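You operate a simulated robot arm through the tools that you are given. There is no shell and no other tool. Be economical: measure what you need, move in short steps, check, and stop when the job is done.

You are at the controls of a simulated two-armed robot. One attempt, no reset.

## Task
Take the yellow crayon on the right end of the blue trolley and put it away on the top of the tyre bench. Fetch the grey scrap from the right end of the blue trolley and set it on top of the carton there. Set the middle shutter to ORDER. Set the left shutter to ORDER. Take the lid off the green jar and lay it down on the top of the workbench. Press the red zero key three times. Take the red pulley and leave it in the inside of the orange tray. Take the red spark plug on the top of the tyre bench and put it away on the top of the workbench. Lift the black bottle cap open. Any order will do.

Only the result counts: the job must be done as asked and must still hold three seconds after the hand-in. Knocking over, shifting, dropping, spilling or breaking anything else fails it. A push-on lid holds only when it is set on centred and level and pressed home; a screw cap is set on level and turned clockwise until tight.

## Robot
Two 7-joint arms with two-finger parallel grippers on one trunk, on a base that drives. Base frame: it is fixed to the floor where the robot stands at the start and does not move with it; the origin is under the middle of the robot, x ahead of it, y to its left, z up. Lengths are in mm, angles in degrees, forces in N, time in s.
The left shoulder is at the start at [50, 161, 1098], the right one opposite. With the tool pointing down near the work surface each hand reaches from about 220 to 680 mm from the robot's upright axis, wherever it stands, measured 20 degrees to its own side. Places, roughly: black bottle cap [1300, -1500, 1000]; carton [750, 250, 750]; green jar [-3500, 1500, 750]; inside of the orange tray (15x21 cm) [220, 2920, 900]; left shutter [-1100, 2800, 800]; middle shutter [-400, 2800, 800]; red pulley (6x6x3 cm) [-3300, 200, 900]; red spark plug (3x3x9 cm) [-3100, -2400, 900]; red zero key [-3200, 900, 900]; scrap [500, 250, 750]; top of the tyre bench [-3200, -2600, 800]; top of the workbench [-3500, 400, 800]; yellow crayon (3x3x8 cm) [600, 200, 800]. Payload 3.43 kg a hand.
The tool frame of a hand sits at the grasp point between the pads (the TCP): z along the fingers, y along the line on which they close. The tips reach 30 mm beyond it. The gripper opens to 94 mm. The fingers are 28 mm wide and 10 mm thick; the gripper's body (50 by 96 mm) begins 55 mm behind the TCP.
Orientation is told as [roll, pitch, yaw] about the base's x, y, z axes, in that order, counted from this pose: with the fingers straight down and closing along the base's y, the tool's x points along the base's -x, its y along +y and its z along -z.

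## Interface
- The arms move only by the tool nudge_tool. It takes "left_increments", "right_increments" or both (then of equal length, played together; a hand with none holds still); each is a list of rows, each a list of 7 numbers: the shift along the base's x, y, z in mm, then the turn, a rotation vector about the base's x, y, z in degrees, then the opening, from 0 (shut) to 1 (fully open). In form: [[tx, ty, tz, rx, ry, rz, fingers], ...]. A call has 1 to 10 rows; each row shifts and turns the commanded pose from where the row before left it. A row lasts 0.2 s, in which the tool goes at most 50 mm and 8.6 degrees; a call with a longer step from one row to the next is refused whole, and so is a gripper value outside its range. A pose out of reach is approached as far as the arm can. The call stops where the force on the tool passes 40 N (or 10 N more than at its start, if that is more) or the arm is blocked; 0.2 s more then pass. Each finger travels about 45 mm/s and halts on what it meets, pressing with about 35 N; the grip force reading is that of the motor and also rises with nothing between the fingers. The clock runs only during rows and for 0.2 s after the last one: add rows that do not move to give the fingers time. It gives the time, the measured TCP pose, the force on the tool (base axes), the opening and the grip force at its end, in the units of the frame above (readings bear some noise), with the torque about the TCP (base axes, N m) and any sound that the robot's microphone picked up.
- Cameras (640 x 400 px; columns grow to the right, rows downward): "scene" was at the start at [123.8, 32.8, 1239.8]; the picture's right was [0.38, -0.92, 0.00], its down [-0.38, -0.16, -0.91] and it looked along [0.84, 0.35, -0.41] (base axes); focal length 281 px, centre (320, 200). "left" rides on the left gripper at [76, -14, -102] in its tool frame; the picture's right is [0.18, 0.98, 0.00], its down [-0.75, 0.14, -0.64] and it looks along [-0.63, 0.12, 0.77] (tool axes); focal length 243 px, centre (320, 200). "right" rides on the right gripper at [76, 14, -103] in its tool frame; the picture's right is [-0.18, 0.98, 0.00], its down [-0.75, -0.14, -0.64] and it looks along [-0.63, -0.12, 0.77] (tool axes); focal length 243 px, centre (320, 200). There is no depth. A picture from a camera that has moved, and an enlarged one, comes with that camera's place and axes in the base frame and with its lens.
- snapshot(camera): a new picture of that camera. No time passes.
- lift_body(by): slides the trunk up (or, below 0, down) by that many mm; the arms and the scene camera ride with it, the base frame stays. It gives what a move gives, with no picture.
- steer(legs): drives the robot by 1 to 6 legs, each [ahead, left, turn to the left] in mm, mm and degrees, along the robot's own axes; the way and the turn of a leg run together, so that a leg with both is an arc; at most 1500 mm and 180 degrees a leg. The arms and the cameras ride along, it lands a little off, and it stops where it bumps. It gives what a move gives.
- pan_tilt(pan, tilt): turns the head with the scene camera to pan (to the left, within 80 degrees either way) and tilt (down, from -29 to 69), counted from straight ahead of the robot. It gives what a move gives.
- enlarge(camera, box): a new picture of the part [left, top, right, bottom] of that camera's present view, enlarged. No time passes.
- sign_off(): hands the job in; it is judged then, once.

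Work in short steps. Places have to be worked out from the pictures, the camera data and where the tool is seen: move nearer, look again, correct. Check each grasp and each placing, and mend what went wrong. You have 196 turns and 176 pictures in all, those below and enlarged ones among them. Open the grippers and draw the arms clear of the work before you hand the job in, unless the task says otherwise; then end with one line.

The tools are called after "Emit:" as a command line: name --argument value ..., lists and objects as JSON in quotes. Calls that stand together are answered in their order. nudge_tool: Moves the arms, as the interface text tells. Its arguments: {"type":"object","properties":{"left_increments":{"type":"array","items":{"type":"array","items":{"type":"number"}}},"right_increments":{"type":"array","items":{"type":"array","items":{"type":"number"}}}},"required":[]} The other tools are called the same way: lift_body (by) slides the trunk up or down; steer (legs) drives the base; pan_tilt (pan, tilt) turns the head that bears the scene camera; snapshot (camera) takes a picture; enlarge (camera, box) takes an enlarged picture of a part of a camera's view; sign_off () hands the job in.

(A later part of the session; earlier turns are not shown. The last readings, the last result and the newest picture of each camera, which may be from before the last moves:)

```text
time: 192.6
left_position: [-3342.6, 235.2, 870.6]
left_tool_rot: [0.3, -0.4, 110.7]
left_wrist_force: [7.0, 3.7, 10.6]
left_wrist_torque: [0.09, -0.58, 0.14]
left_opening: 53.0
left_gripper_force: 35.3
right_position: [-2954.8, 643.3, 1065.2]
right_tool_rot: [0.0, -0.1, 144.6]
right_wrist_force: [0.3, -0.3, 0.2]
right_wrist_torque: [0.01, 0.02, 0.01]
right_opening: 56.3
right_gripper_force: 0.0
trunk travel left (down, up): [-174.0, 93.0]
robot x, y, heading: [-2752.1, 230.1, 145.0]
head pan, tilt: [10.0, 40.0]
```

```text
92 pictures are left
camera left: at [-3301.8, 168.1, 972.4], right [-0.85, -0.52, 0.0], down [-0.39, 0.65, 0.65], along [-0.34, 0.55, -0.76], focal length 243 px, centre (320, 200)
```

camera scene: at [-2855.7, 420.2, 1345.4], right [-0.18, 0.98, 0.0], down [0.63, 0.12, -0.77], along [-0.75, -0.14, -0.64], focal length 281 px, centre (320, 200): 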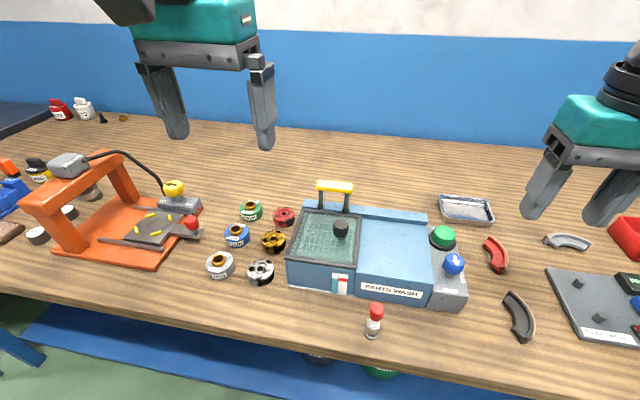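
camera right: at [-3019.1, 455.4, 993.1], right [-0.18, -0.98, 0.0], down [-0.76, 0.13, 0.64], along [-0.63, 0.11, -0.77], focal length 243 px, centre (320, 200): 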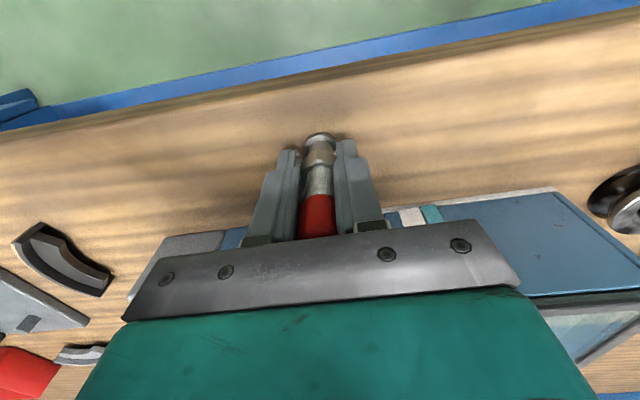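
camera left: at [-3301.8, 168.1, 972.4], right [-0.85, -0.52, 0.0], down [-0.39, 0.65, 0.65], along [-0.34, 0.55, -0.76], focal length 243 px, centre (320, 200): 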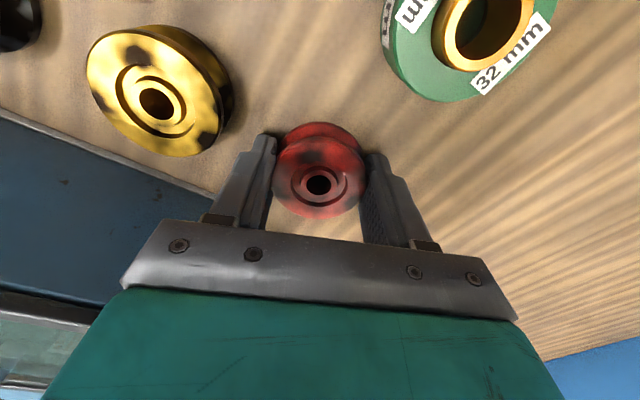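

Pulley gripped (53 mm). Raise with the trunk, then check it is held.

Emit:
lift_body --by 90

Emit:
nudge_tool --left_increments '[[5, 0, 40, 0, 0, 0, 0.45], [10, 0, 45, 0, 0, 0, 0.45], [15, 0, 45, 0, 0, 0, 0.45], [15, 0, 45, 0, 0, 0, 0.45]]'

Emit:
snapshot --camera "left"

```text
time: 193.8
left_position: [-3343.7, 234.4, 959.5]
left_tool_rot: [0.2, -0.4, 110.7]
left_wrist_force: [0.5, -0.6, -0.6]
left_wrist_torque: [0.0, 0.02, 0.02]
left_opening: 52.9
left_gripper_force: 34.5
right_position: [-2955.6, 643.6, 1154.2]
right_tool_rot: [0.0, 0.1, 144.6]
right_wrist_force: [0.8, 1.0, 0.4]
right_wrist_torque: [0.0, 0.01, 0.01]
right_opening: 56.4
right_gripper_force: 0.1
trunk travel left (down, up): [-264.0, 3.0]
robot x, y, heading: [-2751.7, 230.8, 144.8]
head pan, tilt: [10.0, 40.0]
```

```text
time: 194.8
left_position: [-3298.1, 232.5, 1135.5]
left_tool_rot: [0.2, -0.3, 110.7]
left_wrist_force: [-0.5, -0.1, 0.3]
left_wrist_torque: [-0.03, 0.02, 0.03]
left_opening: 53.0
left_gripper_force: 35.1
right_position: [-2955.9, 643.4, 1155.5]
right_tool_rot: [0.1, 0.0, 144.6]
right_wrist_force: [-0.4, -0.2, 0.3]
right_wrist_torque: [0.01, 0.03, -0.03]
right_opening: 56.2
right_gripper_force: 0.1
trunk travel left (down, up): [-264.0, 3.0]
robot x, y, heading: [-2749.2, 233.9, 144.7]
head pan, tilt: [10.0, 40.0]
```

```text
91 pictures are left
camera left: at [-3256.9, 165.9, 1237.2], right [-0.85, -0.52, 0.0], down [-0.39, 0.65, 0.65], along [-0.34, 0.55, -0.76], focal length 243 px, centre (320, 200)
```

left: 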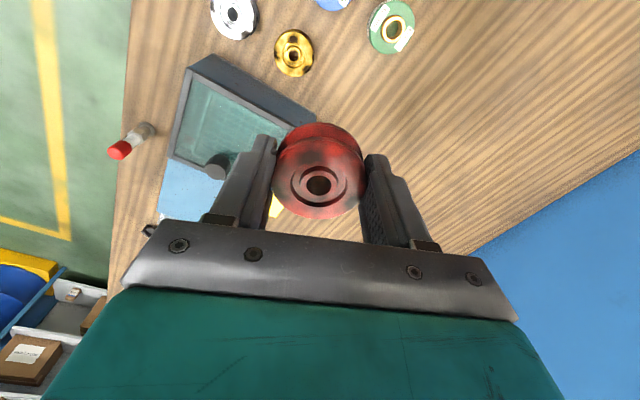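

Pulley held. Back off, turn to face the bench, strafe right to y≈720 and look for the zero key.

Emit:
steer --legs '[[-205, -143, 0], [0, 0, 35], [0, -490, 0]]'

Emit:
pan_tilt --pan -20 --tilt 30

Emit:
snapshot --camera "scene"

```text
time: 202.9
left_position: [-2947.2, 419.8, 1134.8]
left_tool_rot: [0.3, -0.4, 145.8]
left_wrist_force: [-0.9, 0.2, -0.9]
left_wrist_torque: [0.01, 0.01, 0.03]
left_opening: 52.8
left_gripper_force: 34.9
right_position: [-2901.7, 953.5, 1154.6]
right_tool_rot: [0.0, 0.0, 179.7]
right_wrist_force: [0.5, -0.4, -0.3]
right_wrist_torque: [-0.01, 0.07, -0.01]
right_opening: 56.6
right_gripper_force: 0.0
trunk travel left (down, up): [-264.0, 3.0]
robot x, y, heading: [-2497.2, 735.3, 179.4]
head pan, tilt: [10.0, 40.0]
```

```text
time: 203.9
left_position: [-2947.7, 419.1, 1133.8]
left_tool_rot: [0.3, -0.3, 145.9]
left_wrist_force: [-0.1, -0.7, -1.0]
left_wrist_torque: [0.01, 0.02, 0.01]
left_opening: 52.4
left_gripper_force: 35.1
right_position: [-2902.1, 951.7, 1155.2]
right_tool_rot: [0.0, 0.0, 179.7]
right_wrist_force: [1.0, 0.2, -0.3]
right_wrist_torque: [0.01, 0.02, -0.02]
right_opening: 56.2
right_gripper_force: 0.1
trunk travel left (down, up): [-264.0, 3.0]
robot x, y, heading: [-2498.6, 735.4, 179.9]
head pan, tilt: [-20.0, 30.0]
```

```text
90 pictures are left
camera scene: at [-2625.1, 762.7, 1369.7], right [0.35, 0.94, 0.0], down [0.47, -0.17, -0.87], along [-0.81, 0.3, -0.5], focal length 281 px, centre (320, 200)
```

scene: 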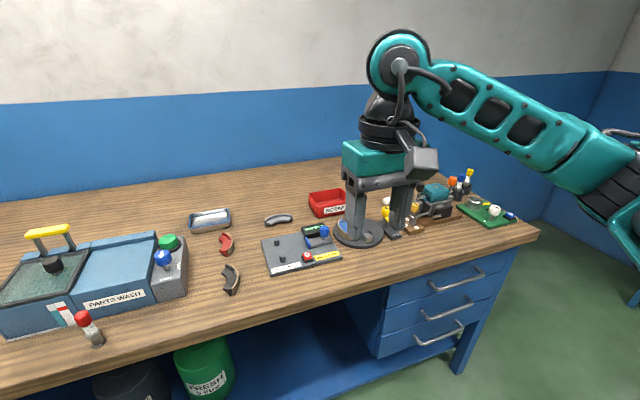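

Emit:
enlarge --camera "scene" --box '[250, 180, 410, 290]'

Emit:
enlarge --camera "scene" --box '[380, 150, 560, 260]'

```text
3.64 times, centred on (330, 235) of scene
camera zoom: at [-2625.1, 762.7, 1369.7], right [0.35, 0.94, 0.0], down [0.47, -0.17, -0.87], along [-0.81, 0.3, -0.5], focal length 1021 px, centre (284, 73)
```

zoom: 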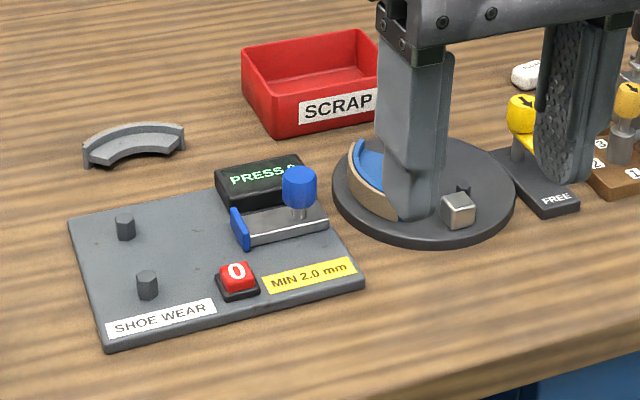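

```text
3.56 times, centred on (470, 205) of scene
camera zoom: at [-2625.1, 762.7, 1369.7], right [0.35, 0.94, 0.0], down [0.47, -0.17, -0.87], along [-0.81, 0.3, -0.5], focal length 998 px, centre (-213, 182)
```

zoom: 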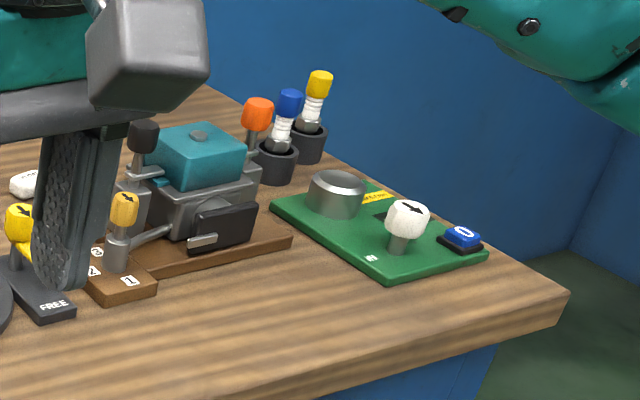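

Red "0" key ≈ (-3184,933,~857) on the shoe-wear board. Drive ahead 190 and look from the right gripper camera.

Emit:
steer --legs '[[190, 0, 0]]'

Emit:
nudge_tool --right_increments '[[-20, -10, -40, 0, 0, 0, 0], [-20, -5, -40, 0, 0, 0, 0], [-20, -5, -40, 0, 0, 0, 0], [-20, 0, -35, 0, 0, 0, 0]]'

Emit:
snapshot --camera "right"

Emit:
snapshot --camera "scene"

```text
time: 205.4
left_position: [-3132.6, 417.5, 1133.6]
left_tool_rot: [0.3, -0.4, 146.0]
left_wrist_force: [-0.2, -0.1, -1.2]
left_wrist_torque: [0.02, -0.05, 0.01]
left_opening: 52.6
left_gripper_force: 35.3
right_position: [-3090.2, 950.0, 1154.7]
right_tool_rot: [0.0, 0.1, -180.0]
right_wrist_force: [-0.3, 0.1, 0.4]
right_wrist_torque: [-0.03, 0.01, -0.01]
right_opening: 56.5
right_gripper_force: 0.0
trunk travel left (down, up): [-264.0, 3.0]
robot x, y, heading: [-2684.9, 733.6, -179.7]
head pan, tilt: [-20.0, 30.0]
```

```text
time: 206.4
left_position: [-3132.7, 416.4, 1134.0]
left_tool_rot: [0.3, -0.3, 146.1]
left_wrist_force: [0.8, -0.5, 0.0]
left_wrist_torque: [-0.02, -0.01, -0.01]
left_opening: 53.0
left_gripper_force: 34.9
right_position: [-3171.6, 930.1, 996.6]
right_tool_rot: [-0.1, -0.1, -179.9]
right_wrist_force: [-0.3, 0.5, -1.1]
right_wrist_torque: [0.0, 0.02, 0.04]
right_opening: 0.1
right_gripper_force: 27.6
trunk travel left (down, up): [-264.0, 3.0]
robot x, y, heading: [-2685.6, 735.7, -179.9]
head pan, tilt: [-20.0, 30.0]
```

```text
87 pictures are left
camera right: at [-3094.9, 916.4, 1100.6], right [-0.18, -0.98, 0.0], down [-0.75, 0.14, 0.64], along [-0.63, 0.12, -0.77], focal length 243 px, centre (320, 200)
```

right: 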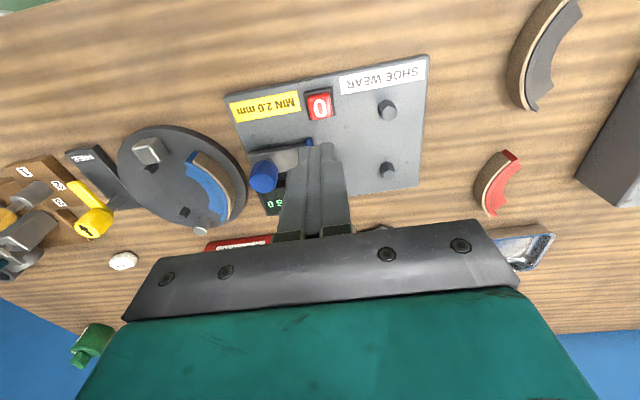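

```text
86 pictures are left
camera scene: at [-2812.0, 762.5, 1369.7], right [0.34, 0.94, 0.0], down [0.47, -0.17, -0.87], along [-0.81, 0.3, -0.5], focal length 281 px, centre (320, 200)
```

scene: 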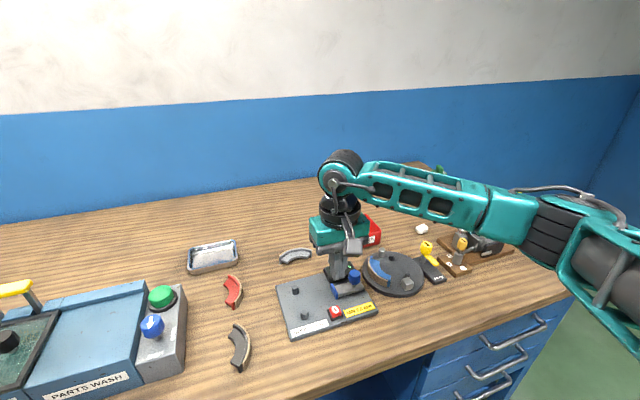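

Key located at (-3173,932,866), right under the closed right fingers. Descend to just above it.

Emit:
nudge_tool --right_increments '[[-2, 2, -40, 0, 0, 0, 0], [0, 0, -30, 0, 0, 0, 0], [0, 0, -18, 0, 0, 0, 0]]'

Emit:
enlarge --camera "scene" --box '[270, 240, 400, 350]'

Emit:
snapshot --camera "right"

```text
time: 207.2
left_position: [-3131.9, 416.5, 1133.6]
left_tool_rot: [0.3, -0.4, 146.0]
left_wrist_force: [0.2, 0.7, -0.8]
left_wrist_torque: [0.01, -0.02, 0.0]
left_opening: 52.7
left_gripper_force: 34.9
right_position: [-3169.8, 934.1, 911.0]
right_tool_rot: [-0.1, 0.1, -180.0]
right_wrist_force: [-0.3, -0.1, 0.2]
right_wrist_torque: [0.01, 0.02, 0.03]
right_opening: 0.1
right_gripper_force: 32.7
trunk travel left (down, up): [-264.0, 3.0]
robot x, y, heading: [-2684.7, 732.4, -179.7]
head pan, tilt: [-20.0, 30.0]
```

```text
3.64 times, centred on (335, 295) of scene
camera zoom: at [-2811.8, 762.5, 1369.8], right [0.34, 0.94, 0.0], down [0.47, -0.17, -0.87], along [-0.81, 0.3, -0.5], focal length 1021 px, centre (266, -146)
```

zoom: 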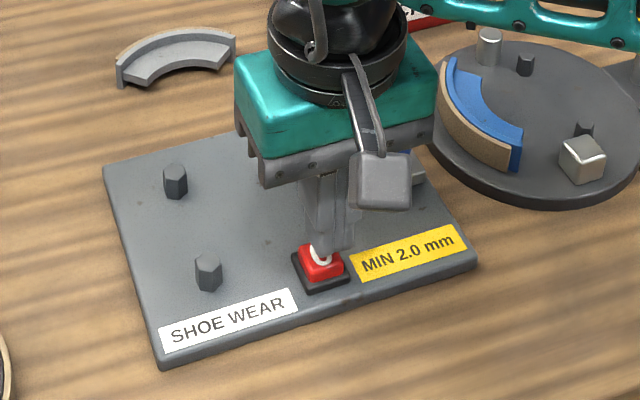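

```text
84 pictures are left
camera right: at [-3094.5, 919.3, 1014.5], right [-0.18, -0.98, 0.0], down [-0.75, 0.14, 0.64], along [-0.63, 0.12, -0.77], focal length 243 px, centre (320, 200)
```

right: 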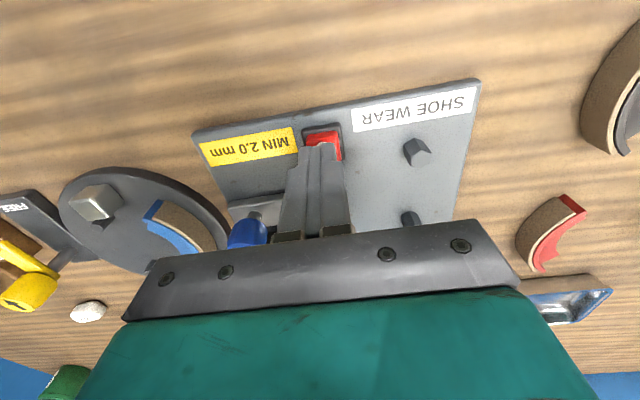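

Tips are over the key. Press down in small steps and watch for force/sound.

Emit:
nudge_tool --right_increments '[[1, -2, -9, 0, 0, 0, 0], [0, 0, -3, 0, 0, 0, 0], [0, 0, -2, 0, 0, 0, 0]]'

```text
time: 208.0
left_position: [-3132.5, 417.0, 1134.4]
left_tool_rot: [0.3, -0.4, 146.1]
left_wrist_force: [0.6, -0.5, 0.8]
left_wrist_torque: [0.01, -0.02, -0.02]
left_opening: 52.9
left_gripper_force: 35.1
right_position: [-3170.3, 932.1, 897.6]
right_tool_rot: [0.0, 0.1, -180.0]
right_wrist_force: [0.1, 0.0, 0.9]
right_wrist_torque: [0.01, 0.01, 0.01]
right_opening: 0.0
right_gripper_force: 33.1
trunk travel left (down, up): [-264.0, 3.0]
robot x, y, heading: [-2682.7, 731.1, -179.9]
head pan, tilt: [-20.0, 30.0]
```

Emit:
nudge_tool --right_increments '[[0, 0, -2, 0, 0, 0, 0], [0, 0, -2, 0, 0, 0, 0]]'

```text
time: 208.6
left_position: [-3131.6, 417.3, 1135.2]
left_tool_rot: [0.3, -0.4, 146.1]
left_wrist_force: [1.1, -0.5, -0.2]
left_wrist_torque: [0.02, 0.0, -0.03]
left_opening: 52.8
left_gripper_force: 35.1
right_position: [-3171.3, 931.6, 893.9]
right_tool_rot: [0.0, 0.0, -180.0]
right_wrist_force: [2.0, 0.4, 3.3]
right_wrist_torque: [-0.02, -0.03, -0.05]
right_opening: 0.1
right_gripper_force: 32.6
trunk travel left (down, up): [-264.0, 3.0]
robot x, y, heading: [-2684.8, 731.4, -180.0]
head pan, tilt: [-20.0, 30.0]
heard: click
```

Click heard: press 1. Lift 10 mm and check the display.

Emit:
nudge_tool --right_increments '[[0, 0, 10, 0, 0, 0, 0], [0, 0, 0, 0, 0, 0, 0]]'

Emit:
nudge_tool --right_increments '[[0, 0, -6, 0, 0, 0, 0], [0, 0, -4, 0, 0, 0, 0]]'

```text
time: 209.2
left_position: [-3130.7, 416.6, 1133.7]
left_tool_rot: [0.3, -0.3, 146.1]
left_wrist_force: [-0.8, -0.2, -1.0]
left_wrist_torque: [-0.02, 0.03, 0.03]
left_opening: 53.0
left_gripper_force: 35.0
right_position: [-3168.5, 931.4, 902.5]
right_tool_rot: [-0.1, 0.1, -180.0]
right_wrist_force: [0.3, 1.0, -0.6]
right_wrist_torque: [-0.04, 0.0, 0.01]
right_opening: 0.0
right_gripper_force: 32.8
trunk travel left (down, up): [-264.0, 3.0]
robot x, y, heading: [-2684.2, 734.9, -180.0]
head pan, tilt: [-20.0, 30.0]
```

```text
time: 209.8
left_position: [-3132.0, 417.6, 1134.4]
left_tool_rot: [0.4, -0.5, 146.0]
left_wrist_force: [0.9, -0.3, -0.3]
left_wrist_torque: [-0.02, 0.01, 0.04]
left_opening: 53.0
left_gripper_force: 35.1
right_position: [-3171.3, 930.4, 894.4]
right_tool_rot: [-0.1, -0.1, 180.0]
right_wrist_force: [1.1, 1.6, 4.5]
right_wrist_torque: [0.06, -0.04, 0.0]
right_opening: 0.0
right_gripper_force: 32.9
trunk travel left (down, up): [-264.0, 3.0]
robot x, y, heading: [-2689.3, 732.7, -180.0]
head pan, tilt: [-20.0, 30.0]
heard: click
```

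Second click. Lift and press a third time.

Emit:
nudge_tool --right_increments '[[0, 0, 10, 0, 0, 0, 0], [0, 0, 0, 0, 0, 0, 0]]'

Emit:
nudge_tool --right_increments '[[0, 0, -6, 0, 0, 0, 0], [0, 0, -4, 0, 0, 0, 0]]'

Emit:
nudge_tool --right_increments '[[0, 0, 20, 0, 0, 0, 0], [0, 0, 40, 0, 0, 0, 0], [0, 0, 45, 0, 0, 0, 0], [10, 0, 45, 0, 0, 0, 0], [10, 0, 45, 0, 0, 0, 0]]'

Emit:
enlarge --camera "scene" --box '[270, 240, 400, 350]'

```text
time: 210.4
left_position: [-3131.0, 416.8, 1134.1]
left_tool_rot: [0.3, -0.1, 146.1]
left_wrist_force: [0.2, 0.5, -0.4]
left_wrist_torque: [0.03, -0.03, -0.02]
left_opening: 53.0
left_gripper_force: 35.0
right_position: [-3171.4, 930.2, 904.3]
right_tool_rot: [0.0, 0.1, -180.1]
right_wrist_force: [-0.5, 0.5, -0.6]
right_wrist_torque: [0.0, -0.03, -0.01]
right_opening: 0.0
right_gripper_force: 32.5
trunk travel left (down, up): [-264.0, 3.0]
robot x, y, heading: [-2687.1, 736.7, -179.8]
head pan, tilt: [-20.0, 30.0]
```

```text
time: 211.0
left_position: [-3130.6, 417.0, 1133.8]
left_tool_rot: [0.3, -0.4, 146.1]
left_wrist_force: [-0.6, -0.5, -0.8]
left_wrist_torque: [-0.01, 0.0, 0.01]
left_opening: 52.8
left_gripper_force: 35.6
right_position: [-3171.6, 930.1, 893.0]
right_tool_rot: [-0.1, 0.0, -180.0]
right_wrist_force: [0.3, -1.5, 3.4]
right_wrist_torque: [-0.02, 0.02, 0.0]
right_opening: 0.0
right_gripper_force: 33.0
trunk travel left (down, up): [-264.0, 3.0]
robot x, y, heading: [-2682.7, 734.4, -179.9]
head pan, tilt: [-20.0, 30.0]
heard: click
```

```text
time: 212.2
left_position: [-3131.6, 416.6, 1133.8]
left_tool_rot: [0.3, -0.2, 146.1]
left_wrist_force: [0.4, 1.0, -1.4]
left_wrist_torque: [0.02, -0.01, 0.0]
left_opening: 52.7
left_gripper_force: 34.8
right_position: [-3150.2, 933.3, 1089.1]
right_tool_rot: [-0.1, 0.0, 180.0]
right_wrist_force: [-0.4, -0.1, -0.4]
right_wrist_torque: [0.0, -0.04, -0.01]
right_opening: 0.0
right_gripper_force: 33.4
trunk travel left (down, up): [-264.0, 3.0]
robot x, y, heading: [-2687.4, 736.1, -179.9]
head pan, tilt: [-20.0, 30.0]
```

```text
3.64 times, centred on (335, 295) of scene
camera zoom: at [-2811.4, 762.1, 1369.8], right [0.34, 0.94, 0.0], down [0.47, -0.17, -0.87], along [-0.81, 0.3, -0.5], focal length 1021 px, centre (266, -146)
```

zoom: 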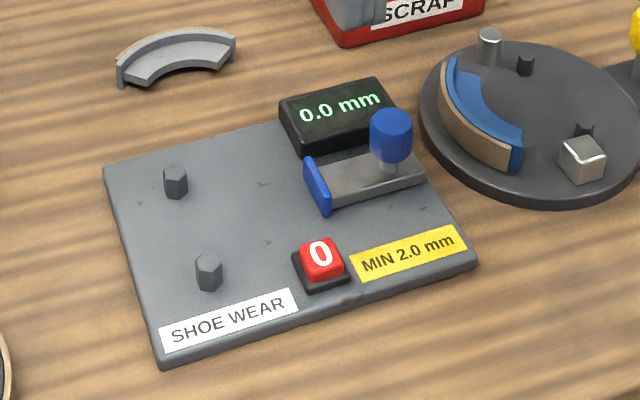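

Three clicks, display 0.0 mm. Now go around to the bench's right end: back off, strafe right, turn to face −y, and look.

Emit:
steer --legs '[[-300, 0, 0], [0, -1320, 0], [0, 0, 90]]'

Emit:
pan_tilt --pan -45 --tilt 25

Emit:
snapshot --camera "scene"

```text
time: 229.6
left_position: [-2055.4, 1626.4, 1134.2]
left_tool_rot: [0.3, -0.3, -121.8]
left_wrist_force: [-0.4, 0.1, -0.9]
left_wrist_torque: [0.0, 0.0, 0.01]
left_opening: 52.7
left_gripper_force: 34.7
right_position: [-2570.0, 1589.4, 1089.3]
right_tool_rot: [0.0, 0.0, -87.9]
right_wrist_force: [1.0, 0.9, -0.2]
right_wrist_torque: [-0.02, 0.01, -0.01]
right_opening: 0.3
right_gripper_force: 33.0
trunk travel left (down, up): [-264.0, 3.0]
robot x, y, heading: [-2387.3, 2064.7, -88.0]
head pan, tilt: [-20.0, 30.0]
```

```text
time: 230.5
left_position: [-2056.6, 1627.3, 1133.8]
left_tool_rot: [0.3, -0.2, -121.8]
left_wrist_force: [0.3, -0.3, -0.3]
left_wrist_torque: [-0.03, 0.0, 0.02]
left_opening: 52.6
left_gripper_force: 34.9
right_position: [-2570.1, 1590.0, 1090.0]
right_tool_rot: [0.0, 0.1, -87.9]
right_wrist_force: [-0.9, -0.8, 0.4]
right_wrist_torque: [-0.01, 0.02, -0.02]
right_opening: 0.1
right_gripper_force: 33.1
trunk travel left (down, up): [-264.0, 3.0]
robot x, y, heading: [-2388.1, 2062.2, -87.9]
head pan, tilt: [-45.0, 25.0]
```

```text
82 pictures are left
camera scene: at [-2450.9, 1952.7, 1377.7], right [-0.73, 0.68, 0.0], down [0.29, 0.31, -0.91], along [-0.62, -0.66, -0.42], focal length 281 px, centre (320, 200)
```

scene: 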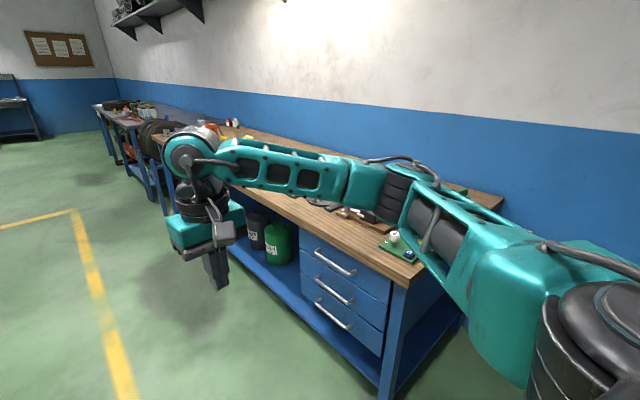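

Look further to the right to make sure the area beyond the bench end is free.

Emit:
pan_tilt --pan -80 --tilt 25

Emit:
snapshot --camera "scene"

```text
time: 231.5
left_position: [-2055.7, 1627.7, 1133.9]
left_tool_rot: [0.2, -0.3, -121.9]
left_wrist_force: [-0.5, -0.3, -1.0]
left_wrist_torque: [0.03, -0.03, -0.05]
left_opening: 52.7
left_gripper_force: 35.2
right_position: [-2569.8, 1589.8, 1090.6]
right_tool_rot: [0.1, 0.0, -88.0]
right_wrist_force: [0.5, 0.6, -0.7]
right_wrist_torque: [0.0, 0.0, -0.03]
right_opening: 0.0
right_gripper_force: 33.0
trunk travel left (down, up): [-264.0, 3.0]
robot x, y, heading: [-2390.0, 2062.4, -88.0]
head pan, tilt: [-80.0, 25.0]
```

```text
81 pictures are left
camera scene: at [-2478.3, 2000.9, 1377.7], right [-0.21, 0.98, 0.0], down [0.41, 0.09, -0.91], along [-0.89, -0.19, -0.42], focal length 281 px, centre (320, 200)
```

scene: 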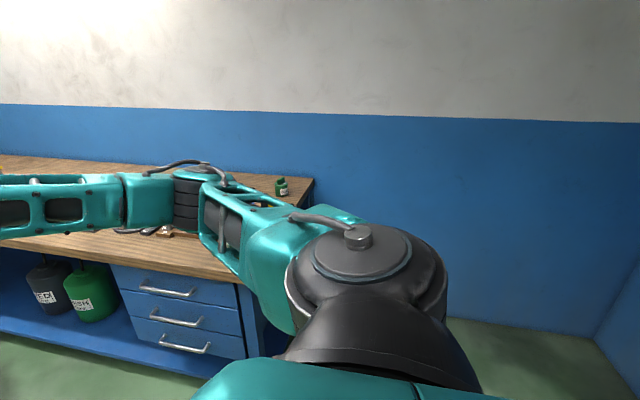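

Area is free; jar base ≈ (-3643,1563). Strafe right to about x=-3450.

Emit:
steer --legs '[[0, -1060, -2]]'

Emit:
pan_tilt --pan -10 --tilt 45

Emit:
snapshot --camera "scene"

Emit:
snapshot --camera "right"

```text
time: 240.1
left_position: [-3092.9, 1603.9, 1134.1]
left_tool_rot: [0.3, -0.5, -125.5]
left_wrist_force: [0.4, 0.9, -0.9]
left_wrist_torque: [0.03, 0.01, 0.01]
left_opening: 52.6
left_gripper_force: 35.2
right_position: [-3606.1, 1598.6, 1088.4]
right_tool_rot: [0.0, 0.1, -91.0]
right_wrist_force: [0.6, -0.5, -0.2]
right_wrist_torque: [0.0, 0.02, 0.02]
right_opening: 0.1
right_gripper_force: 33.1
trunk travel left (down, up): [-264.0, 3.0]
robot x, y, heading: [-3399.4, 2056.7, -91.5]
head pan, tilt: [-80.0, 25.0]
stopped in leg 1: the robot was blocked; the commanded pose is now the measured one
```

```text
time: 241.5
left_position: [-3093.5, 1603.3, 1134.4]
left_tool_rot: [0.1, -0.4, -125.4]
left_wrist_force: [0.0, -0.3, -0.3]
left_wrist_torque: [0.0, -0.03, 0.01]
left_opening: 52.6
left_gripper_force: 35.0
right_position: [-3605.9, 1597.2, 1088.5]
right_tool_rot: [-0.2, 0.2, -91.1]
right_wrist_force: [-0.1, 0.2, -0.1]
right_wrist_torque: [-0.01, 0.0, -0.02]
right_opening: 0.2
right_gripper_force: 32.7
trunk travel left (down, up): [-264.0, 3.0]
robot x, y, heading: [-3400.7, 2058.4, -91.5]
head pan, tilt: [-10.0, 45.0]
```

```text
80 pictures are left
camera scene: at [-3416.3, 1936.3, 1347.4], right [-0.98, 0.2, 0.0], down [0.14, 0.69, -0.71], along [-0.14, -0.69, -0.71], focal length 281 px, centre (320, 200)
```

scene: 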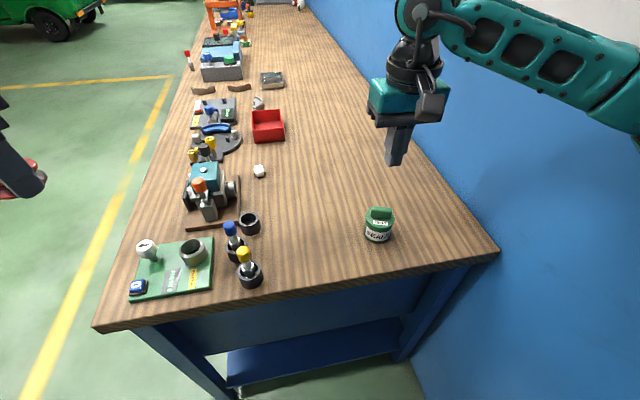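

```text
79 pictures are left
camera right: at [-3589.7, 1673.1, 1192.8], right [0.98, -0.2, 0.0], down [-0.15, -0.75, 0.64], along [-0.13, -0.63, -0.77], focal length 243 px, centre (320, 200)
```

right: 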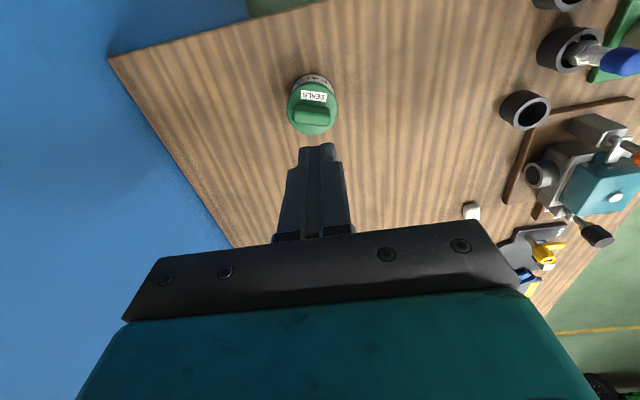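

The robot touched the wall with the right elbow side; I'll step 25 mm away. Then enlarge the jar.

Emit:
steer --legs '[[0, 25, 0]]'

Emit:
enlarge --camera "scene" --box '[335, 190, 425, 260]'

Emit:
enlarge --camera "right" --box '[260, 50, 370, 150]'

```text
time: 242.4
left_position: [-3071.9, 1600.8, 1133.4]
left_tool_rot: [0.4, -0.4, -125.4]
left_wrist_force: [0.3, 0.6, -1.4]
left_wrist_torque: [0.03, 0.04, -0.01]
left_opening: 52.6
left_gripper_force: 35.1
right_position: [-3583.9, 1596.9, 1089.5]
right_tool_rot: [0.0, 0.3, -91.2]
right_wrist_force: [0.4, 0.1, 0.4]
right_wrist_torque: [0.01, 0.02, 0.02]
right_opening: 0.1
right_gripper_force: 33.0
trunk travel left (down, up): [-264.0, 3.0]
robot x, y, heading: [-3372.9, 2059.2, -91.5]
head pan, tilt: [-10.0, 45.0]
```

```text
5.71 times, centred on (380, 225) of scene
camera zoom: at [-3394.7, 1934.5, 1347.2], right [-0.98, 0.2, 0.0], down [0.14, 0.69, -0.71], along [-0.14, -0.69, -0.71], focal length 1604 px, centre (-23, 57)
```

zoom: 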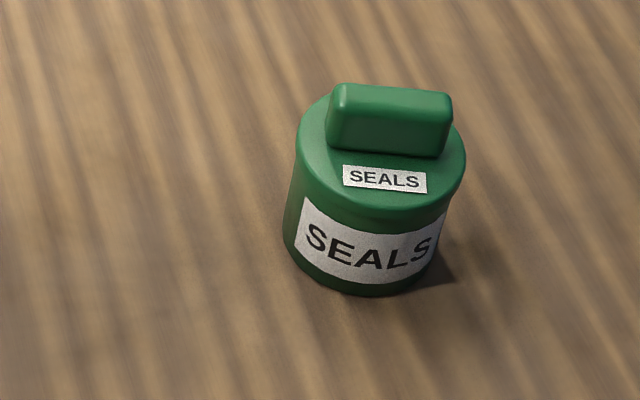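

```text
4.00 times, centred on (315, 100) of right
camera zoom: at [-3567.7, 1671.5, 1191.8], right [0.98, -0.2, 0.0], down [-0.16, -0.75, 0.64], along [-0.13, -0.62, -0.77], focal length 970 px, centre (340, 600)
```

zoom: 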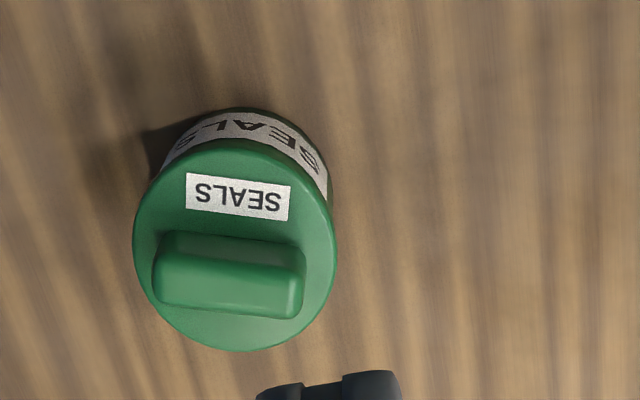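

Lid disc top ≈ (-3619,1577,900), 65 mm dia, with a raised bar (to ~920) along direction ≈ −14°. I rotate the right hand by +77° so the fingers close across the bar.

Emit:
nudge_tool --right_increments '[[-3, -2, 0, 0, 0, 8.5, 0.6], [-3, -2, 0, 0, 0, 8.5, 0.6], [-4, -2, 0, 0, 0, 8.5, 0.6], [-4, -2, 0, 0, 0, 8.5, 0.6], [-4, -2, 0, 0, 0, 8.5, 0.6], [-4, -2, 0, 0, 0, 8.5, 0.6], [-4, -2, 0, 0, 0, 8.5, 0.6], [-4, -2, 0, 0, 0, 8.5, 0.6], [-4, -2, 0, 0, 0, 8.5, 0.6]]'

Emit:
snapshot --camera "right"

Emit:
snapshot --camera "scene"

```text
time: 244.4
left_position: [-3072.3, 1600.9, 1133.7]
left_tool_rot: [0.4, -0.4, -125.4]
left_wrist_force: [-0.7, 0.0, -1.5]
left_wrist_torque: [0.01, 0.0, -0.02]
left_opening: 52.7
left_gripper_force: 34.7
right_position: [-3602.3, 1585.7, 1089.9]
right_tool_rot: [0.0, 0.3, -48.6]
right_wrist_force: [-0.4, 0.3, 0.1]
right_wrist_torque: [0.0, 0.03, 0.0]
right_opening: 56.3
right_gripper_force: 0.1
right hand out of reach, approached as far as the arm can: row 6, 7, 8, 9
trunk travel left (down, up): [-264.0, 3.0]
robot x, y, heading: [-3378.0, 2054.2, -91.3]
head pan, tilt: [-10.0, 45.0]
```

```text
76 pictures are left
camera right: at [-3642.0, 1651.4, 1192.2], right [0.86, 0.51, 0.0], down [0.39, -0.66, 0.64], along [0.33, -0.55, -0.77], focal length 243 px, centre (320, 200)
```

right: 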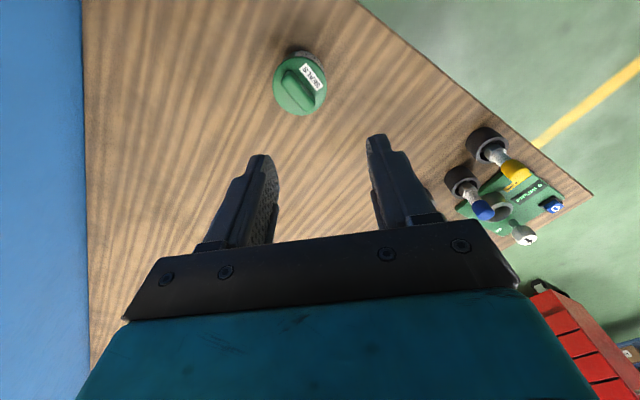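

```text
75 pictures are left
camera scene: at [-3395.5, 1934.5, 1347.2], right [-0.98, 0.2, 0.0], down [0.14, 0.69, -0.71], along [-0.14, -0.69, -0.71], focal length 281 px, centre (320, 200)
```

scene: 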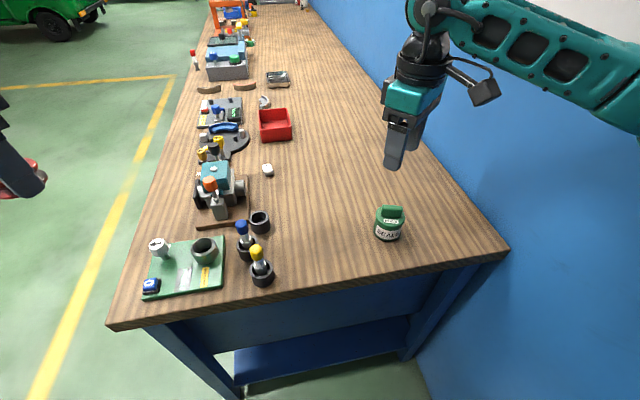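

Yaw limit reached. Instead grip the bar by its ends (≈44 mm apart, closing along the bar): yaw ≈ −107°. Rotate back that way above the jar.

Emit:
nudge_tool --right_increments '[[-3, -1, -10, 0, 0, -8.3, 0.75], [-3, -1, -10, 0, 0, -8.3, 0.75], [-3, -2, -10, 0, 0, -8.3, 0.75], [-2, -2, -15, 0, 0, -8.3, 0.75], [-2, -2, -15, 0, 0, -8.3, 0.75], [-2, -2, -15, 0, 0, -8.3, 0.75], [-2, -1, -15, 0, 0, -8.3, 0.75]]'

Emit:
snapshot --camera "right"

Emit:
enlarge --camera "scene" --box '[340, 160, 450, 250]'

```text
time: 246.0
left_position: [-3070.8, 1601.9, 1134.6]
left_tool_rot: [0.3, -0.3, -125.4]
left_wrist_force: [-0.5, 0.1, -0.5]
left_wrist_torque: [-0.02, 0.01, -0.02]
left_opening: 52.5
left_gripper_force: 34.8
right_position: [-3619.6, 1575.7, 999.3]
right_tool_rot: [0.0, 0.3, -106.8]
right_wrist_force: [0.7, -1.1, -0.6]
right_wrist_torque: [0.0, 0.0, -0.01]
right_opening: 70.6
right_gripper_force: 0.2
trunk travel left (down, up): [-264.0, 3.0]
robot x, y, heading: [-3376.8, 2052.8, -91.2]
head pan, tilt: [-10.0, 45.0]
```

```text
74 pictures are left
camera right: at [-3583.8, 1643.6, 1103.1], right [0.89, -0.46, 0.0], down [-0.35, -0.68, 0.64], along [-0.29, -0.57, -0.77], focal length 243 px, centre (320, 200)
```

right: 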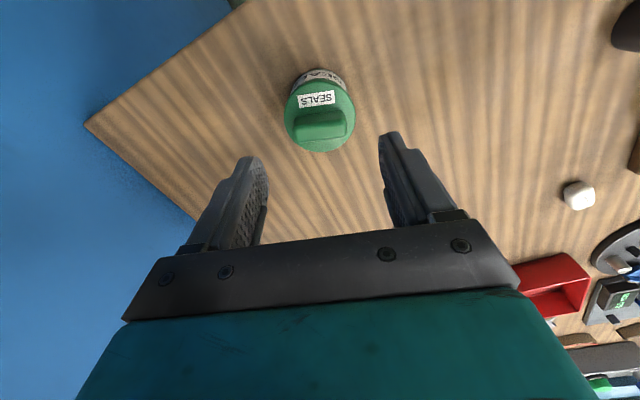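

```text
4.44 times, centred on (395, 205) of scene
camera zoom: at [-3395.6, 1934.4, 1347.2], right [-0.98, 0.2, 0.0], down [0.14, 0.69, -0.71], along [-0.14, -0.69, -0.71], focal length 1247 px, centre (-13, 178)
```

zoom: 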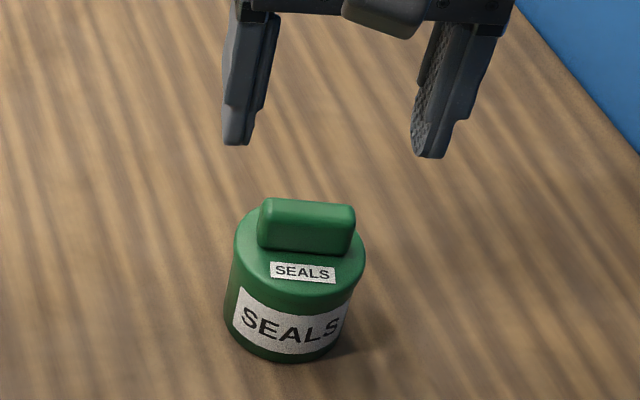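

Aligned with the bar (centre (-3617,1575)). Descend to TCP≈934 and close on the bar ends.

Emit:
nudge_tool --right_increments '[[2, -1, -30, 0, 0, 0, 0.75], [0, 0, -25, 0, 0, 0, 0.75], [0, 0, -8, 0, 0, 0, 0.75]]'

Emit:
enlarge --camera "scene" --box '[340, 160, 450, 250]'

```text
time: 246.8
left_position: [-3072.1, 1602.9, 1134.7]
left_tool_rot: [0.3, -0.3, -125.4]
left_wrist_force: [-0.9, 0.5, -0.6]
left_wrist_torque: [0.0, 0.01, -0.03]
left_opening: 52.6
left_gripper_force: 35.0
right_position: [-3617.4, 1573.9, 937.2]
right_tool_rot: [0.1, 0.3, -106.7]
right_wrist_force: [0.1, -0.4, 0.1]
right_wrist_torque: [-0.04, 0.03, 0.01]
right_opening: 70.4
right_gripper_force: 0.0
trunk travel left (down, up): [-264.0, 3.0]
robot x, y, heading: [-3379.1, 2055.6, -91.4]
head pan, tilt: [-10.0, 45.0]
```

```text
4.44 times, centred on (395, 205) of scene
camera zoom: at [-3395.5, 1934.4, 1347.2], right [-0.98, 0.2, 0.0], down [0.14, 0.69, -0.71], along [-0.14, -0.69, -0.71], focal length 1247 px, centre (-13, 178)
```

zoom: 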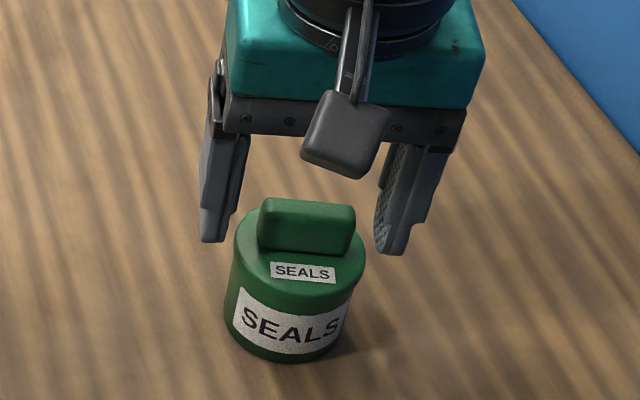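

Finger tips are level with the bar's base. Close, check grip, then lift slightly.

Emit:
nudge_tool --right_increments '[[0, 0, 0, 0, 0, 0, 0.2], [0, 0, 0, 0, 0, 0, 0.2], [0, 0, 0, 0, 0, 0, 0.2], [0, 0, 0, 0, 0, 0, 0.2]]'

Emit:
nudge_tool --right_increments '[[0, 0, 3, 0, 0, 0, 0.2], [0, 0, 4, 0, 0, 0, 0.2], [0, 0, 4, 0, 0, 0, 0.2]]'

Emit:
enlarge --camera "scene" --box '[340, 160, 450, 250]'

```text
time: 247.8
left_position: [-3070.7, 1602.1, 1134.3]
left_tool_rot: [0.4, -0.3, -125.4]
left_wrist_force: [1.3, 1.1, -0.3]
left_wrist_torque: [0.0, 0.0, -0.02]
left_opening: 52.4
left_gripper_force: 35.0
right_position: [-3616.9, 1574.9, 936.4]
right_tool_rot: [0.0, 0.3, -106.8]
right_wrist_force: [-0.5, -0.9, 0.7]
right_wrist_torque: [0.0, -0.01, -0.02]
right_opening: 42.9
right_gripper_force: 35.4
trunk travel left (down, up): [-264.0, 3.0]
robot x, y, heading: [-3379.2, 2057.3, -91.3]
head pan, tilt: [-10.0, 45.0]
heard: snap
```

```text
time: 248.6
left_position: [-3071.7, 1601.5, 1134.3]
left_tool_rot: [0.3, -0.3, -125.3]
left_wrist_force: [0.2, -0.1, -0.5]
left_wrist_torque: [-0.04, -0.01, 0.01]
left_opening: 52.7
left_gripper_force: 34.8
right_position: [-3617.3, 1573.5, 946.6]
right_tool_rot: [-0.1, 0.3, -106.6]
right_wrist_force: [-1.3, 0.0, -1.5]
right_wrist_torque: [0.03, 0.0, 0.01]
right_opening: 42.6
right_gripper_force: 34.9
trunk travel left (down, up): [-264.0, 3.0]
robot x, y, heading: [-3376.7, 2059.6, -91.6]
head pan, tilt: [-10.0, 45.0]
```

```text
4.44 times, centred on (395, 205) of scene
camera zoom: at [-3395.5, 1934.5, 1347.1], right [-0.98, 0.2, 0.0], down [0.14, 0.69, -0.71], along [-0.14, -0.69, -0.71], focal length 1247 px, centre (-13, 178)
```

zoom: 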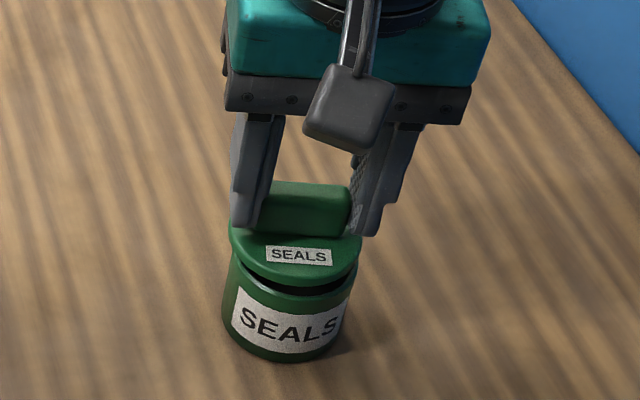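

Snap heard; the lid is free and the jar stays. Lift, shift the robot 130 mm to +x (free bench area), then lower.

Emit:
nudge_tool --right_increments '[[0, 0, 20, 0, 0, 0, 0.2], [0, 0, 40, 0, 0, 0, 0.2], [0, 0, 40, 0, 0, 0, 0.2]]'

Emit:
steer --legs '[[0, 130, 0]]'

Emit:
snapshot --camera "scene"

Emit:
snapshot --camera "right"

```text
time: 249.4
left_position: [-3071.4, 1601.6, 1134.3]
left_tool_rot: [0.3, -0.4, -125.4]
left_wrist_force: [0.7, -0.2, -1.1]
left_wrist_torque: [-0.01, 0.01, 0.05]
left_opening: 52.6
left_gripper_force: 34.9
right_position: [-3617.7, 1573.0, 1047.3]
right_tool_rot: [0.0, 0.2, -106.6]
right_wrist_force: [1.1, 0.3, -0.8]
right_wrist_torque: [-0.01, -0.01, 0.02]
right_opening: 42.7
right_gripper_force: 34.7
trunk travel left (down, up): [-264.0, 3.0]
robot x, y, heading: [-3378.6, 2057.6, -91.4]
head pan, tilt: [-10.0, 45.0]
```

```text
time: 251.2
left_position: [-2943.4, 1599.4, 1135.2]
left_tool_rot: [0.3, -0.3, -125.4]
left_wrist_force: [-0.2, -1.0, -0.5]
left_wrist_torque: [-0.01, 0.01, -0.02]
left_opening: 52.4
left_gripper_force: 34.9
right_position: [-3489.1, 1569.3, 1046.8]
right_tool_rot: [0.0, 0.4, -106.7]
right_wrist_force: [0.3, 0.2, -0.3]
right_wrist_torque: [-0.01, -0.01, 0.01]
right_opening: 42.6
right_gripper_force: 35.0
trunk travel left (down, up): [-264.0, 3.0]
robot x, y, heading: [-3246.1, 2053.1, -91.2]
head pan, tilt: [-10.0, 45.0]
```

```text
70 pictures are left
camera scene: at [-3267.5, 1931.3, 1347.2], right [-0.98, 0.2, 0.0], down [0.14, 0.69, -0.71], along [-0.14, -0.69, -0.71], focal length 281 px, centre (320, 200)
```

scene: 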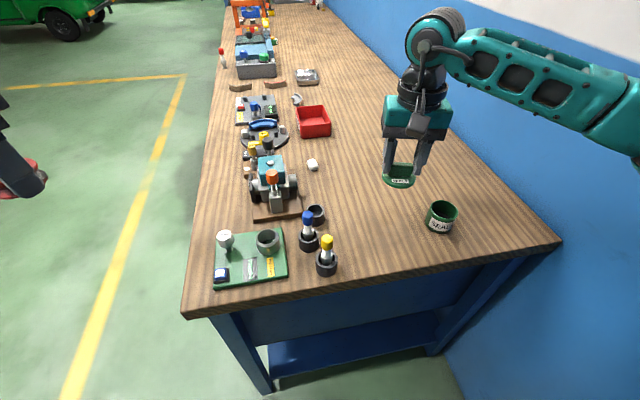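

```text
69 pictures are left
camera right: at [-3453.9, 1638.7, 1150.7], right [0.89, -0.46, 0.0], down [-0.35, -0.68, 0.64], along [-0.29, -0.57, -0.77], focal length 243 px, centre (320, 200)
```

right: 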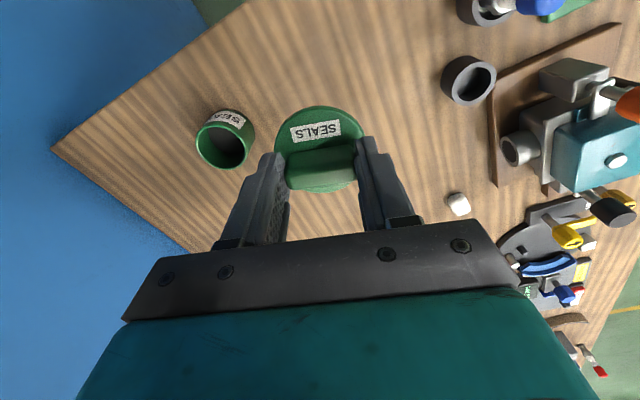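

Lid held, jar open and upright. Lower to near the bench at (-3489,1569), free spot.

Emit:
nudge_tool --right_increments '[[0, 0, -45, 0, 0, 0, 0.2], [0, 0, -45, 0, 0, 0, 0.2], [0, 0, -40, 0, 0, 0, 0.2], [0, 0, -15, 0, 0, 0, 0.2], [0, 0, -5, 0, 0, 0, 0.2], [0, 0, -3, 0, 0, 0, 0.2], [0, 0, -3, 0, 0, 0, 0.2]]'

Emit:
enlarge --camera "scene" --box '[340, 150, 480, 260]'

```text
time: 252.8
left_position: [-2944.2, 1598.0, 1133.7]
left_tool_rot: [0.3, -0.3, -125.4]
left_wrist_force: [-0.6, -0.7, -0.3]
left_wrist_torque: [0.01, 0.0, 0.0]
left_opening: 52.5
left_gripper_force: 34.8
right_position: [-3491.4, 1570.5, 890.4]
right_tool_rot: [0.0, 0.4, -106.8]
right_wrist_force: [-1.1, 0.6, -0.3]
right_wrist_torque: [-0.04, -0.02, -0.01]
right_opening: 42.5
right_gripper_force: 35.2
trunk travel left (down, up): [-264.0, 3.0]
robot x, y, heading: [-3249.9, 2058.1, -91.5]
head pan, tilt: [-10.0, 45.0]
```

```text
3.64 times, centred on (410, 205) of scene
camera zoom: at [-3267.8, 1931.3, 1347.1], right [-0.98, 0.2, 0.0], down [0.14, 0.69, -0.71], along [-0.14, -0.69, -0.71], focal length 1021 px, centre (-7, 182)
```

zoom: 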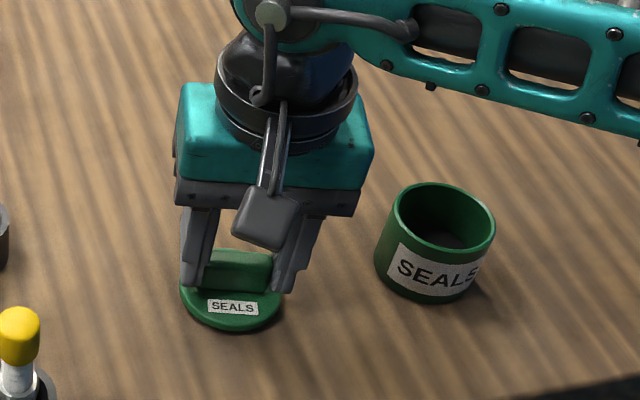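

Nearly down; continue gently to contact.

Emit:
nudge_tool --right_increments '[[0, 0, -3, 0, 0, 0, 0.2], [0, 0, -3, 0, 0, 0, 0.2], [0, 0, -2, 0, 0, 0, 0.2], [0, 0, -2, 0, 0, 0, 0.2], [0, 0, -2, 0, 0, 0, 0.2]]'

```text
time: 254.2
left_position: [-2944.9, 1599.8, 1134.1]
left_tool_rot: [0.3, -0.4, -125.5]
left_wrist_force: [0.1, -0.2, -0.1]
left_wrist_torque: [0.04, 0.02, -0.02]
left_opening: 52.5
left_gripper_force: 35.2
right_position: [-3489.0, 1568.8, 884.3]
right_tool_rot: [0.2, -0.3, -106.9]
right_wrist_force: [-0.1, 6.0, 17.1]
right_wrist_torque: [0.49, 0.02, 0.01]
right_opening: 42.7
right_gripper_force: 34.8
trunk travel left (down, up): [-264.0, 3.0]
robot x, y, heading: [-3248.6, 2053.2, -91.5]
head pan, tilt: [-10.0, 45.0]
stopped in row 5 (right hand): the force on the tool passed its limit at 41 N (the readings are from after the stop); the commanded pose is now the measured one
```

Lid is on the bench. Open, rise and check.

Emit:
nudge_tool --right_increments '[[0, 0, 1, 0, 0, 0, 0.8], [0, 0, 0, 0, 0, 0, 0.8], [0, 0, 0, 0, 0, 0, 0.8], [0, 0, 40, 0, 0, 0, 0.8], [0, 0, 45, 0, 0, 0, 0.8], [0, 0, 45, 0, 0, 0, 0.8], [0, 0, 45, 0, 0, 0, 0.8]]'

Emit:
enlarge --camera "scene" --box '[340, 150, 480, 260]'

```text
time: 255.8
left_position: [-2944.4, 1598.9, 1132.4]
left_tool_rot: [0.2, -0.3, -125.3]
left_wrist_force: [0.3, -0.6, -0.4]
left_wrist_torque: [0.02, 0.02, 0.02]
left_opening: 52.2
left_gripper_force: 35.6
right_position: [-3490.4, 1568.5, 1058.1]
right_tool_rot: [0.2, -0.1, -106.7]
right_wrist_force: [0.1, 0.6, -0.7]
right_wrist_torque: [-0.02, -0.01, -0.03]
right_opening: 75.1
right_gripper_force: 0.1
trunk travel left (down, up): [-264.0, 3.0]
robot x, y, heading: [-3249.6, 2055.6, -91.6]
head pan, tilt: [-10.0, 45.0]
```

```text
3.64 times, centred on (410, 205) of scene
camera zoom: at [-3267.6, 1931.6, 1347.1], right [-0.98, 0.2, 0.0], down [0.14, 0.69, -0.71], along [-0.14, -0.69, -0.71], focal length 1021 px, centre (-7, 182)
```

zoom: 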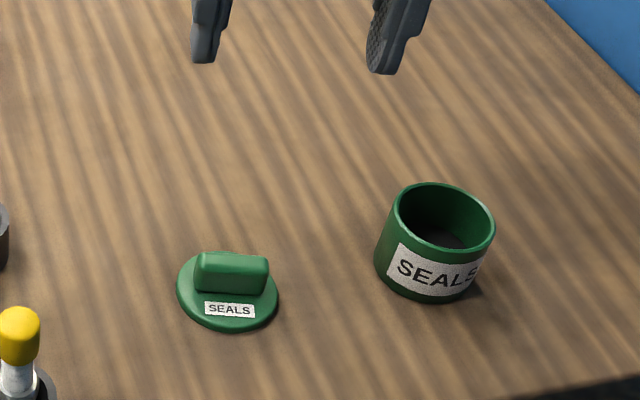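

Lid is laid down, jar open. Now drive toward the shutters: strafe +x, turn around to face +y, and look.

Emit:
steer --legs '[[0, 800, 0], [0, 0, 180], [0, -1000, 0]]'

Emit:
pan_tilt --pan -20 --tilt 20

Emit:
snapshot --camera "scene"

```text
time: 279.1
left_position: [-1791.8, 2501.8, 1134.2]
left_tool_rot: [0.3, -0.2, 57.5]
left_wrist_force: [0.2, 0.2, -0.3]
left_wrist_torque: [0.0, 0.03, 0.01]
left_opening: 51.9
left_gripper_force: 35.4
right_position: [-1248.1, 2558.3, 1059.2]
right_tool_rot: [0.3, -0.1, 76.1]
right_wrist_force: [0.4, -0.2, 0.5]
right_wrist_torque: [-0.01, 0.01, 0.02]
right_opening: 75.1
right_gripper_force: 0.1
trunk travel left (down, up): [-264.0, 3.0]
robot x, y, heading: [-1467.9, 2062.1, 91.7]
head pan, tilt: [-10.0, 45.0]
```

```text
time: 280.0
left_position: [-1792.4, 2502.0, 1134.2]
left_tool_rot: [0.3, -0.2, 57.3]
left_wrist_force: [-0.9, 0.0, -1.3]
left_wrist_torque: [0.03, -0.03, -0.04]
left_opening: 52.1
left_gripper_force: 34.8
right_position: [-1249.1, 2560.1, 1057.3]
right_tool_rot: [0.1, -0.1, 76.1]
right_wrist_force: [-1.1, 0.7, 0.3]
right_wrist_torque: [-0.03, -0.04, -0.03]
right_opening: 75.1
right_gripper_force: 0.1
trunk travel left (down, up): [-264.0, 3.0]
robot x, y, heading: [-1466.3, 2063.7, 91.5]
head pan, tilt: [-20.0, 20.0]
```

```text
66 pictures are left
camera scene: at [-1438.1, 2188.9, 1385.8], right [0.95, -0.32, 0.0], down [-0.11, -0.33, -0.94], along [0.3, 0.89, -0.34], focal length 281 px, centre (320, 200)
```

scene: 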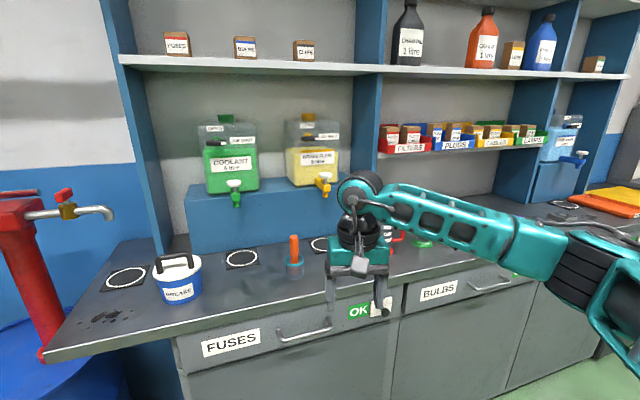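

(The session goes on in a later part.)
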